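You operate a simulated robot arm through the tools that you are given. There is no shell and no other tool. Be economical: measure what you need, move in short steps, check, and stop when the job is done.

You are at the controls of a simulated robot arm. One attempt, no reset.

## Task
Put one of the white bobbins from the top of the black table on top of the carton.
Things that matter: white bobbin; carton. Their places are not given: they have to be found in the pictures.

Only the result counts: the job must be done as asked and must still hold three seconds after the hand-in. Knocking over, shifting, dropping, spilling or breaking anything else fails it.

## Robot
A 7-joint arm with a two-finger parallel gripper, fixed in place. Base frame: the origin is at the foot of the arm, x ahead of it, y to its left, z up; the work surface is at about z = 0. Readings come in cm, rad, newtons and seconds.
With the tool pointing down near the work surface it reaches from about 22 to 58 cm from the base axis. Its first joint turns from -1.152 to 1.152 rad. Payload 2.5 kg.
Tool frame: the origin (TCP) lies between the finger pads and is the grasp point; the fingertips stand 2.3 cm ahead of it; z points along the fingers, y is the line along which they close. Largest opening 9.4 cm; finger width 3.8, thickness 1; the body of the gripper, 5.4 by 9.6 cm, starts 3.9 cm behind the TCP.
Orientation is told as [roll, pitch, yaw] about the base's x, y, z axes, in that order, counted from this pose: with the fingers straight down and closing along the base's y, the tool's x points along the base's -x, its y along +y and its z along -z.

## Interface
- The arm moves only by the tool jog_arm. Its argument "rows" is a list of rows, each an object of numbers (a shift or turn left out is 0, a gripper value left out holds the last): "tx", "ty", "tz": the shift along the base's x, y, z in cm; "wx", "wy", "wz": the turn, a rotation vector about the base's x, y, z in degrees. In form: [{"tx": .., "ty": .., "tz": .., "wx": .., "wy": .., "wz": ..}, ...]. A call has 1 to 10 rows; each row shifts and turns the commanded pose from where the row before left it. "grip" is the finger opening in cm, from 0 to 9.4, set as the call begins (left out, the last holds). A row lasts 0.2 s, in which the tool goes at most 5 cm and 0.15 rad; a call with a longer step from one row to the next is refused whole, and so is a gripper value outside its range. Where a pose cannot be reached the arm comes as near as it can. A force on the tool above 40 N (or 10 N above the force at the start of the call, whichever is more), or a blocked arm, ends the call early, and 0.2 s more pass. Each finger travels about 10.8 cm/s and halts on what it meets, pressing with about 31 N; the grip force reading is that of the motor and also rises with nothing between the fingers. The clock runs only during rows and for 0.2 s after the last one: add rows that do not move to give the fingers time. It gives the time, the measured TCP pose, the force on the tool (base axes), the opening and the grip force at its end, in the units of the frame above (readings bear some noise), and new pictures: "views" is both (left out), scene, wrist or none.
- Cameras (640 x 400 px; columns grow to the right, rows downward): "scene" is fixed at [12.4, -41.13, 53.99]; the picture's right is [0.78, -0.62, 0.00], its down [-0.39, -0.49, -0.78] and it looks along [0.48, 0.61, -0.63] (base axes); focal length 351 px, centre (320, 200). "wrist" rides on the gripper at [-3.9, 0, -4.4] in the tool frame; the picture's right is [0.00, -1.00, 0.00], its down [0.97, 0.00, -0.24] and it looks along [0.24, 0.00, 0.97] (tool axes); focal length 218 px, centre (320, 200).
- locate(camera, pixels): there is no depth. For up to 12 entries [column, row, z] of the newest picture of that camera ("zoom" is the newest enlarged one), the place [x, y] in the base frame at which the ray of that pixel passes the height z, good to about 0.2 cm. No time passes.
- close_up(camera, box): a new picture of the part [left, top, right, bottom] of that camera's present view, enlarged. No time passes.
- close_job(): hands the job in; it is judged then, once.

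Go step by step. Measure first, check grasps and placings, and put right what went wrong. The budget is 60 turns and 120 pictures, counting those below and the enlarged ones. Unless the task says otherwise, let go and move clear before handing in, and close with one line.

The tools are called after "Emit:" as name(argument=value, ...) on one line, values as JSON. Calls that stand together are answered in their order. jog_arm: Moves the arm, as the interface text tells. Its arguments: {"type":"object","properties":{"rows":{"type":"array","items":{"type":"object","properties":{"tx":{"type":"number"},"ty":{"type":"number"},"tz":{"type":"number"},"wx":{"type":"number"},"wy":{"type":"number"},"wz":{"type":"number"}}}},"grip":{"type":"number"},"views":{"type":"string","enum":["both","scene","wrist","none"]}},"required":["rows"]} The other tools are called the same way: locate (camera, pixels) gives the place at which the rays of pixels pass given heights; close_up (camera, box) takes an enlarged picture of a part of a camera's view; close_job () hands the job in.

At the start:

```text
t: 0.0
ee_pos: [35.03, -6.4, 30.15]
ee_rot: [0.0, 0.0, -0.001]
contact_force: [-0.8, 0.2, -0.3]
finger_gap: 9.4
finger_force: 0.0
```

scene: 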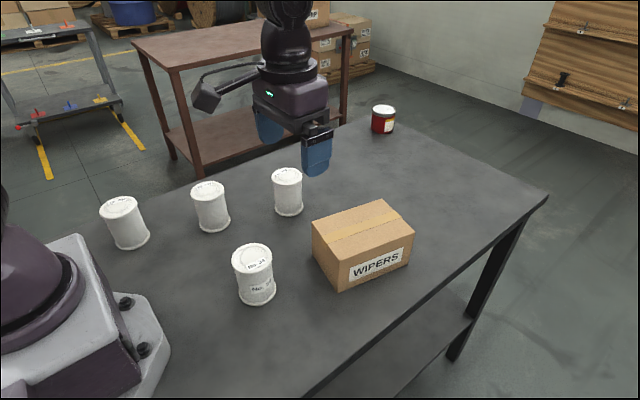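
wrist: 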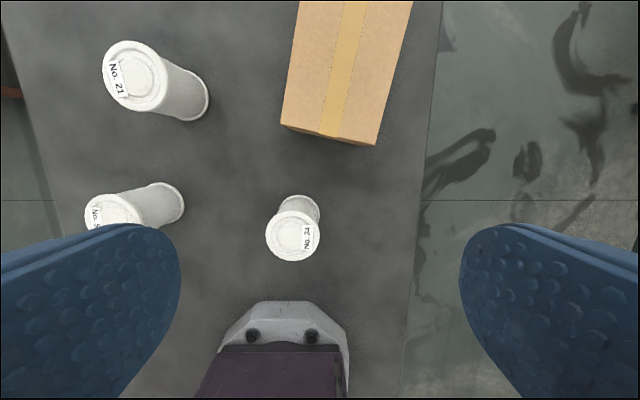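

The pictures show four white bobbins, the carton at about (362,245) and a red can at (383,118). I'll measure the bobbin bases and tops and the carton corners, and take a close look.

Emit:
locate(camera="scene", pixels=[[257, 304, 0], [253, 245, 8], [253, 245, 6], [289, 215, 0], [215, 231, 0], [334, 291, 0], [411, 258, 0], [338, 256, 6], [312, 221, 8], [377, 200, 8], [414, 238, 8], [341, 259, 8]])

Emit:
close_up(camera="scene", box=[180, 150, 440, 312])

Emit:
locate(camera="wrist", pixels=[[293, 237, 8], [293, 237, 6], [299, 210, 0], [281, 125, 8], [376, 145, 8], [281, 125, 6], [376, 145, 6], [134, 76, 8], [183, 93, 0]])

```text
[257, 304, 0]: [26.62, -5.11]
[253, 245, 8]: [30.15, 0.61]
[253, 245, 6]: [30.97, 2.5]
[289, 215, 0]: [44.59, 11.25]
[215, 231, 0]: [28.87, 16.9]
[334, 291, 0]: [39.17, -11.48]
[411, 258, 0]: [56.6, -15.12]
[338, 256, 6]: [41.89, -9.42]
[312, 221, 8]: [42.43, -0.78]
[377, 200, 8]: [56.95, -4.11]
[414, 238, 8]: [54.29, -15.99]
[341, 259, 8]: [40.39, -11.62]
```

```text
2.46 times, centred on (310, 231) of scene
```

zoom: 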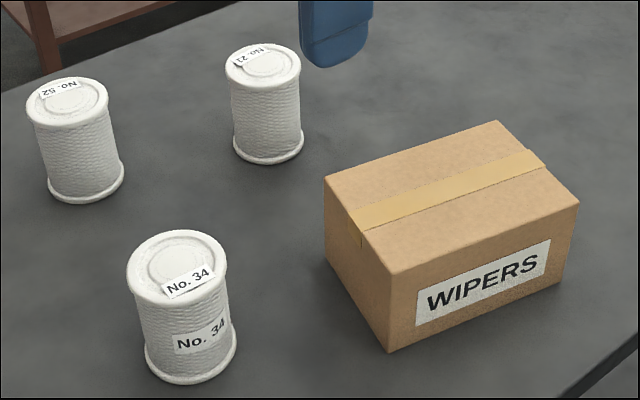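

```text
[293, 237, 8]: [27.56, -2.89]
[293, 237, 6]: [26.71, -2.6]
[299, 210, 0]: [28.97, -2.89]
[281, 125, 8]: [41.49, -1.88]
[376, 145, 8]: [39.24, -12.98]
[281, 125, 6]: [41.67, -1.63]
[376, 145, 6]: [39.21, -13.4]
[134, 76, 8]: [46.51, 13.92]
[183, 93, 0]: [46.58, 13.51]
```

I need the bobbin's top centre at various heights, in both cameras, to fix its height and position; same for the carton top. I'll use the zoomed picture: bobbin No. 34 top centre at (178,265), carton top corners (325,177), (498,121), (579,203), (388,271).

Emit:
locate(camera="zoom", pixels=[[178, 265, 7], [178, 265, 8], [178, 265, 9], [178, 265, 10], [388, 271, 7], [388, 271, 8], [388, 271, 9], [388, 271, 10], [388, 352, 0], [325, 177, 9], [498, 121, 9], [579, 203, 9]])

Emit:
locate(camera="wrist", pixels=[[293, 236, 7], [293, 236, 8], [293, 236, 9], [293, 236, 10], [376, 145, 9], [376, 145, 10], [281, 125, 9], [281, 125, 10]])

Emit:
close_up(camera="wrist", box=[180, 100, 440, 262])

```text
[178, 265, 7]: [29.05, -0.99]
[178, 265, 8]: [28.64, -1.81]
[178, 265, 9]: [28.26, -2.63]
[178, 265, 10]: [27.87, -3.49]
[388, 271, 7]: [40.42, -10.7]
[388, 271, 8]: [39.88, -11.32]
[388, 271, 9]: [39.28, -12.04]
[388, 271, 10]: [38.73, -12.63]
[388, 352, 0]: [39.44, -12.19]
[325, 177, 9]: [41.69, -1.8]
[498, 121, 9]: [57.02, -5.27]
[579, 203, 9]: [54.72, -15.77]
```

```text
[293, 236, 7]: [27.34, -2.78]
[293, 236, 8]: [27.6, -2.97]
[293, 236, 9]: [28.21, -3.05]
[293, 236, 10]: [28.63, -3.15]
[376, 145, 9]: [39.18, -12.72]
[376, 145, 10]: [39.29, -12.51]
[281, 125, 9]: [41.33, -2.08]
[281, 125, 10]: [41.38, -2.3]
```

```text
2.46 times, centred on (310, 181) of wrist
```

zoom: 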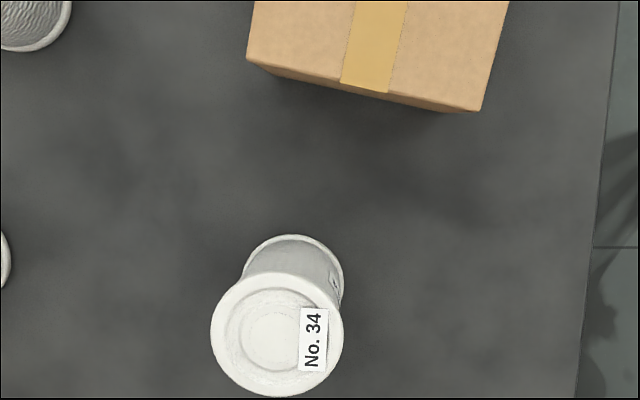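

Both cameras agree: the bobbin No. 34 stands at about (28.2,-2.8), 9.2 cm tall and 6.6 cm wide. The carton top is at z≈9.2, with its centre at about (48.1,-8.8). I'll move above the bobbin to z≈17 with the gripper open.

Emit:
jog_arm(rows=[{"tx": -1.37, "ty": 0.72, "tz": -2.6}, {"tx": -1.37, "ty": 0.72, "tz": -2.6}, {"tx": -1.37, "ty": 0.72, "tz": -2.6}, {"tx": -1.37, "ty": 0.72, "tz": -2.6}, {"tx": -1.35, "ty": 0.72, "tz": -2.6}, {}], grip=9.4)

```text
t: 1.4
ee_pos: [28.31, -2.78, 17.05]
ee_rot: [0.0, 0.0, -0.001]
contact_force: [-0.4, -0.5, 0.3]
finger_gap: 9.4
finger_force: 0.1
```

scene: 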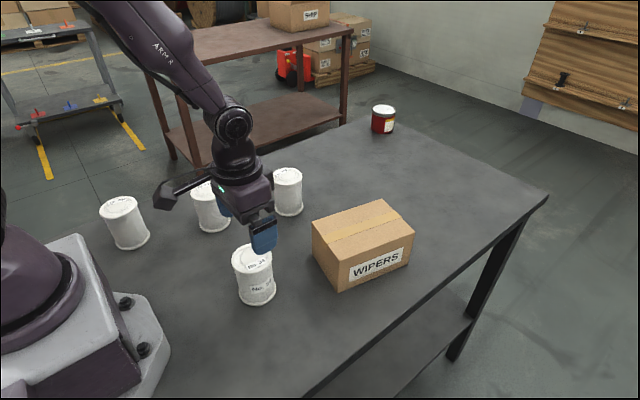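
wrist: 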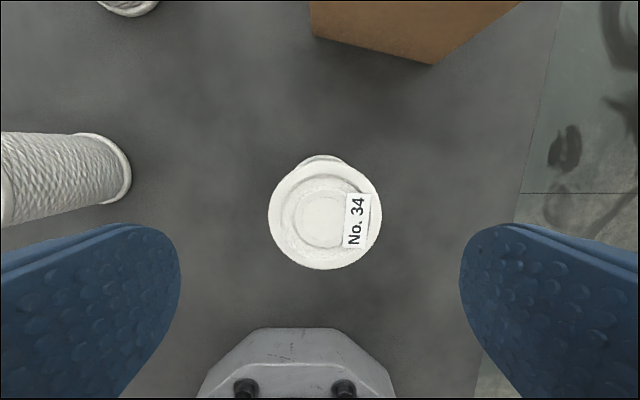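

The bobbin top is at (325,213), nearly centred between the fingers. I'll confirm its place and lower part way to watch the clearance of the gripper's side attachment.

Emit:
locate(camera="wrist", pixels=[[325, 213, 9.2], [268, 215, 9.2], [382, 213, 9.2]])

Emit:
jog_arm(rows=[{"tz": -1.5}, {"tz": -1.5}, {"tz": -1.5}, {}])

```text
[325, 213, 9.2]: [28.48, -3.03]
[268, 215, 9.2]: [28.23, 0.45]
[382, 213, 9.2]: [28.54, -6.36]
```

```text
t: 2.4
ee_pos: [28.24, -2.89, 12.43]
ee_rot: [-0.001, 0.001, -0.001]
contact_force: [0.2, 0.2, 0.8]
finger_gap: 9.4
finger_force: 0.0
```

scene: 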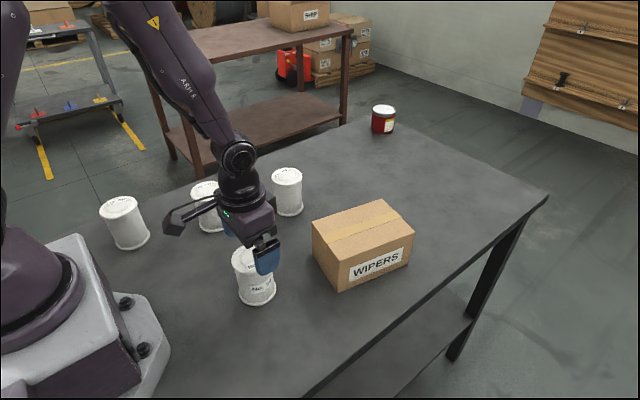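
wrist: 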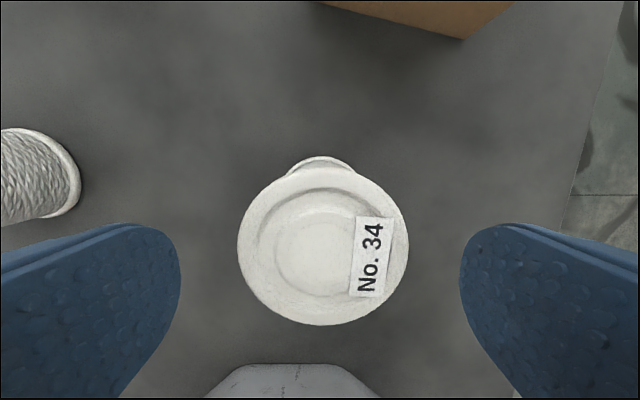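

The bobbin is centred (top 238–408 px, between the fingers at about 180 and 460), and the side attachment is clear of the other bobbins. I'll lower to z≈6.4.

Emit:
jog_arm(rows=[{"tx": 0.2, "ty": -0.1, "tz": -1}, {"tz": -1}, {"tz": -1}, {"tz": -1}, {"tz": -1}, {"tz": -1}, {}])

```text
t: 4.0
ee_pos: [28.38, -2.91, 6.59]
ee_rot: [0.001, -0.001, -0.001]
contact_force: [0.4, -0.3, -0.4]
finger_gap: 9.39
finger_force: 0.0
```

scene: 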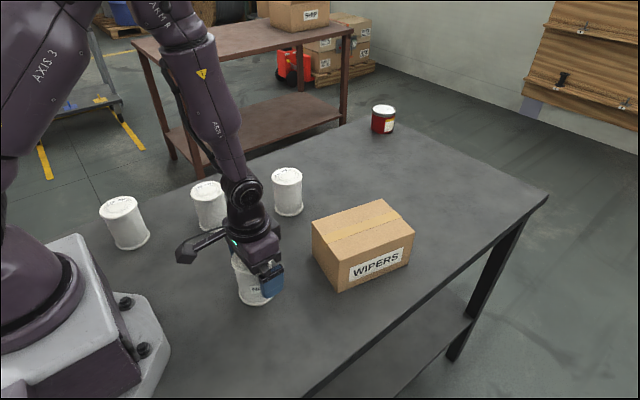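
wrist: 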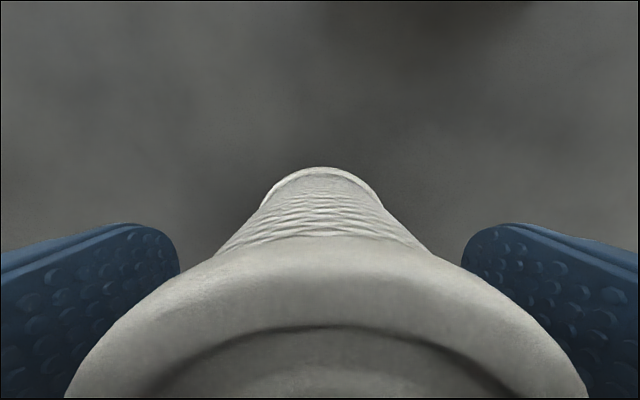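

No contact, and the bobbin stands centred between the pads. I'll close the fingers.

Emit:
jog_arm(rows=[{}, {}, {}, {}], grip=4, views="none")

```text
t: 5.0
ee_pos: [28.55, -2.98, 6.61]
ee_rot: [0.0, 0.001, -0.001]
contact_force: [0.4, 0.2, 0.3]
finger_gap: 6.71
finger_force: 31.2
```

The fingers halted at 6.71 cm with 31 N, so the bobbin is held. I'll lift it slowly and check.

Emit:
jog_arm(rows=[{"tz": 0.5}, {"tz": 1}, {"tz": 1.5}, {"tz": 1.5}, {"tz": 2}, {"tz": 2}, {"tz": 2}, {"tz": 2}, {}])

```text
t: 7.0
ee_pos: [28.43, -2.91, 19.09]
ee_rot: [0.0, 0.001, -0.001]
contact_force: [0.0, 0.2, -0.9]
finger_gap: 6.72
finger_force: 31.3
```

scene: 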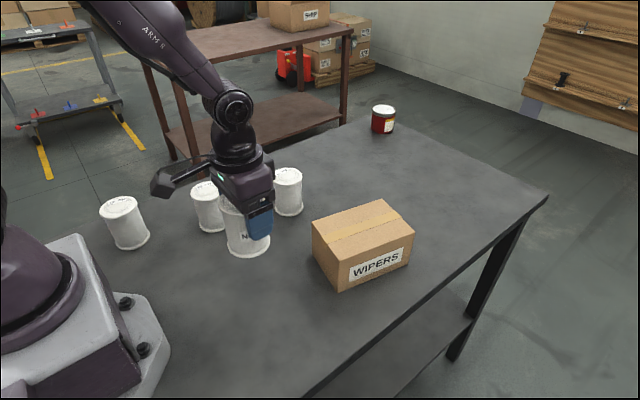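
wrist: 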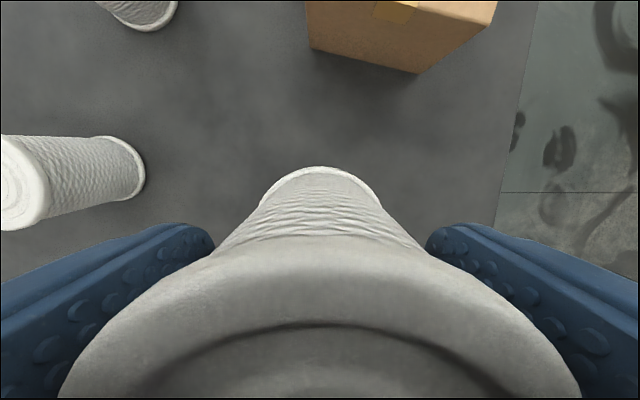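

The bobbin is held upright with its base at z≈12.5, above the carton top (9.2). I'll carry it over the carton centre.

Emit:
jog_arm(rows=[{"tx": 1, "ty": -0.3, "tz": 0.5}, {"tx": 2, "ty": -0.6, "tz": 0.5}, {"tx": 2.4, "ty": -0.75}, {"tx": 2.5, "ty": -0.75}, {"tx": 2.5, "ty": -0.75}, {"tx": 2.5, "ty": -0.75}, {"tx": 2.5, "ty": -0.75}, {"tx": 2.1, "ty": -0.65}, {"tx": 1.5, "ty": -0.5}, {}])

```text
t: 9.2
ee_pos: [47.55, -8.8, 19.87]
ee_rot: [0.0, -0.001, 0.0]
contact_force: [0.8, 0.3, -0.5]
finger_gap: 6.68
finger_force: 30.9
```

scene: 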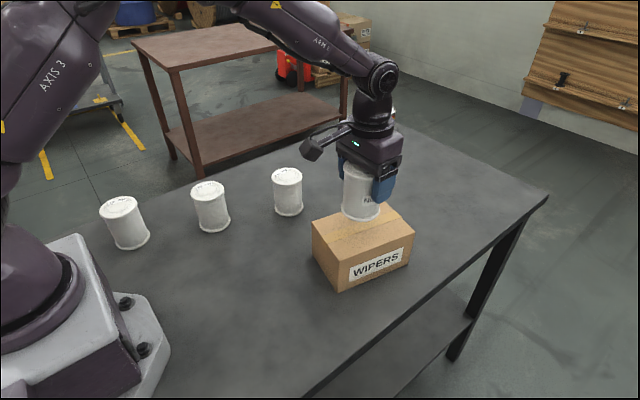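
wrist: 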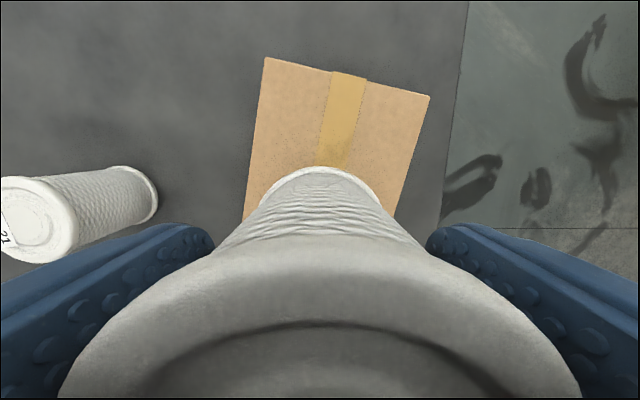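

The bobbin is over the carton. Contact should come near TCP z≈15.8, so I'll lower to about 16.6.

Emit:
jog_arm(rows=[{"tz": -0.8}, {"tz": -0.8}, {"tz": -0.8}, {"tz": -0.5}, {"tz": -0.4}, {}])

Emit:
close_up(camera="scene", box=[290, 130, 450, 300])

```text
t: 10.6
ee_pos: [47.43, -8.71, 16.66]
ee_rot: [-0.001, 0.001, 0.0]
contact_force: [-0.7, 0.1, -0.7]
finger_gap: 6.69
finger_force: 30.9
```

scene: 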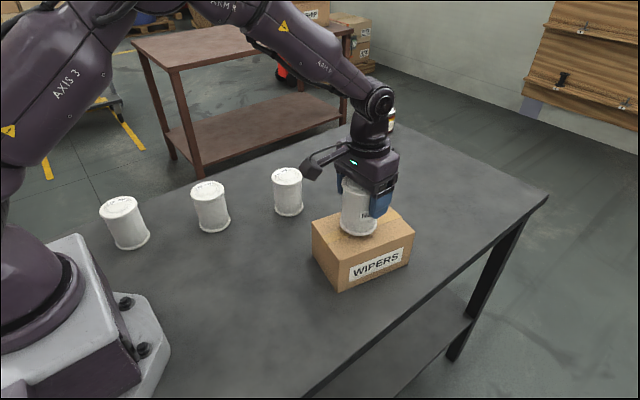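
wrist: 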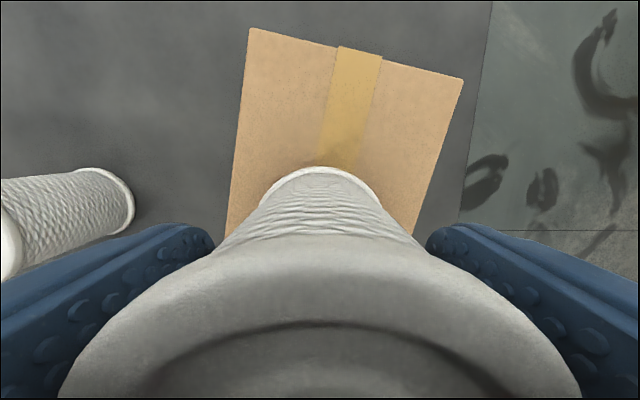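

```text
2.35 times, centred on (370, 215) of scene
```

zoom: 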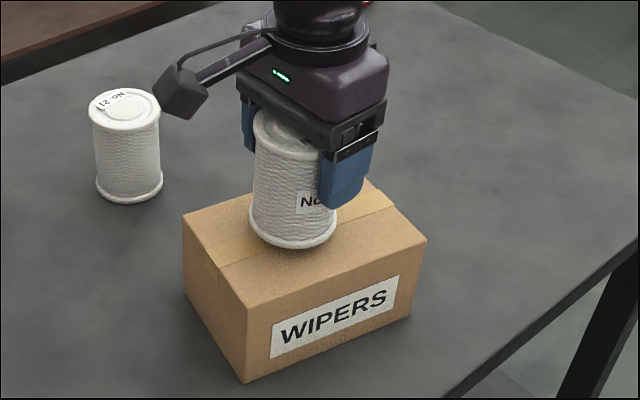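

The bobbin's foot still hovers slightly above the lid, with no contact force yet. I'll lower in 0.15 cm steps.

Emit:
jog_arm(rows=[{"tz": -0.15}, {"tz": -0.15}, {"tz": -0.15}, {"tz": -0.1}, {}], views="none")

```text
t: 11.8
ee_pos: [47.51, -8.65, 16.24]
ee_rot: [0.0, 0.001, 0.001]
contact_force: [-0.2, 0.0, -1.1]
finger_gap: 6.72
finger_force: 31.1
```

Still no contact force at z=16.24; I'll continue with smaller steps.

Emit:
jog_arm(rows=[{"tz": -0.1}, {"tz": -0.1}, {"tz": -0.1}, {}], views="none")

```text
t: 12.8
ee_pos: [47.51, -8.82, 16.02]
ee_rot: [0.0, 0.0, 0.0]
contact_force: [-0.4, -0.7, -1.1]
finger_gap: 6.71
finger_force: 31.2
```

Emit:
jog_arm(rows=[{"tz": -0.1}, {"tz": -0.1}, {}], views="none")

Emit:
close_up(camera="scene", box=[310, 170, 420, 290])

```text
t: 13.6
ee_pos: [47.35, -8.76, 15.6]
ee_rot: [-0.001, 0.0, 0.0]
contact_force: [1.0, 0.2, -0.6]
finger_gap: 6.73
finger_force: 31.1
```

```text
3.33 times, centred on (365, 230) of scene
```

zoom: 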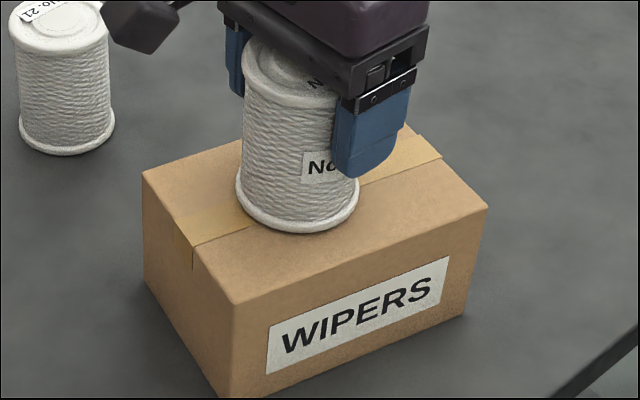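

The bobbin is very near the lid (foot at zoom (297,230)), but the force is still about zero at z≈15.7. I'll go a little lower, watching the force.

Emit:
jog_arm(rows=[{"tz": -0.1}, {"tz": -0.1}, {}], views="none")

```text
t: 14.4
ee_pos: [47.56, -8.67, 15.57]
ee_rot: [-0.002, 0.001, 0.0]
contact_force: [-3.0, 0.4, 4.4]
finger_gap: 6.72
finger_force: 30.7
```

The force has risen to +4.4 N in z, so the bobbin touches the lid. I'll open the fingers in place.

Emit:
jog_arm(rows=[{}, {}, {}, {}], grip=9.4)

```text
t: 15.4
ee_pos: [47.47, -8.65, 15.55]
ee_rot: [-0.001, -0.001, -0.001]
contact_force: [0.4, -0.6, 0.2]
finger_gap: 9.41
finger_force: 0.2
```

scene: 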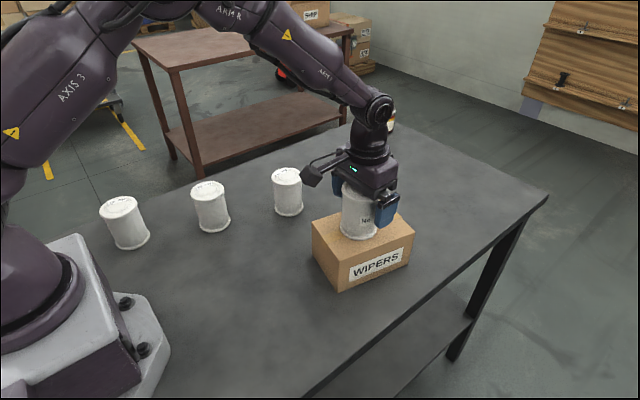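
wrist: 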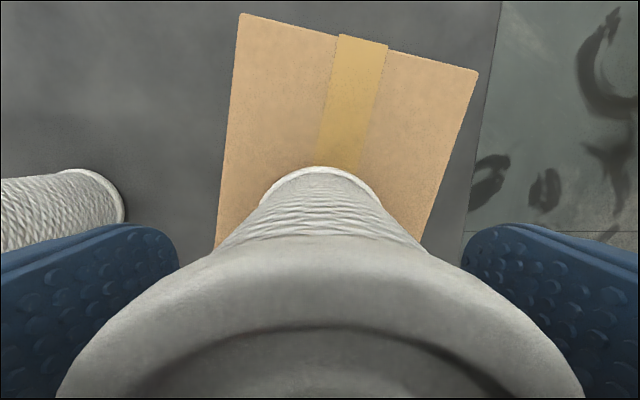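

The fingers are open at 9.4 cm and the bobbin stands upright on the lid. I'll withdraw straight up.

Emit:
jog_arm(rows=[{"tz": 0.7}, {"tz": 1}, {"tz": 1.5}, {"tz": 1.5}, {"tz": 2}, {"tz": 2}, {"tz": 2}, {"tz": 1.5}, {}])

```text
t: 17.4
ee_pos: [47.46, -8.72, 27.77]
ee_rot: [0.0, -0.001, 0.001]
contact_force: [-0.2, -0.5, -0.1]
finger_gap: 9.39
finger_force: 0.0
```

scene: 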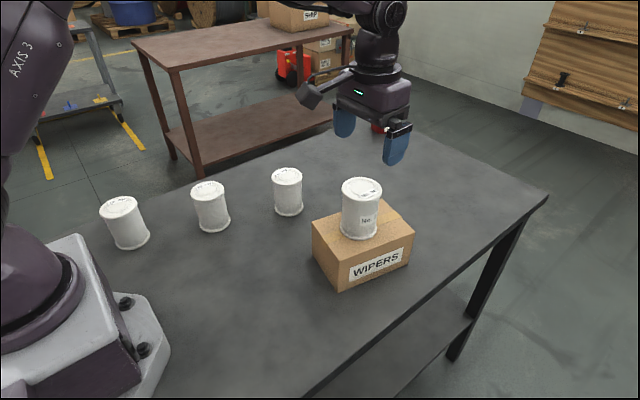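
wrist: 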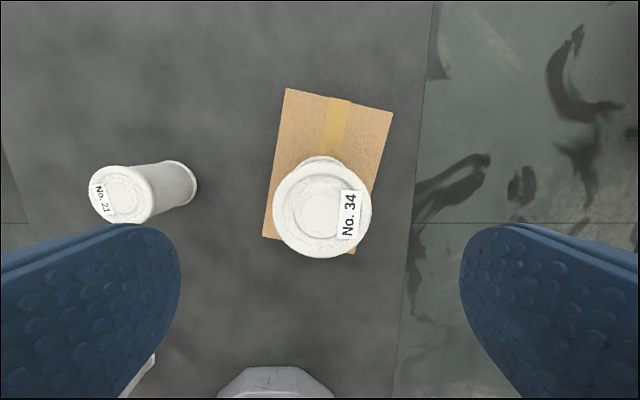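

The bobbin stands on the carton at (361,208), the gripper is clear, and nothing else has moved. I'm handing in.

Emit:
close_job()

```text
The job is handed in.
```

White bobbin No. 34 is standing upright on top of the carton; the gripper let go and moved clear, and nothing else was disturbed in the last pictures.
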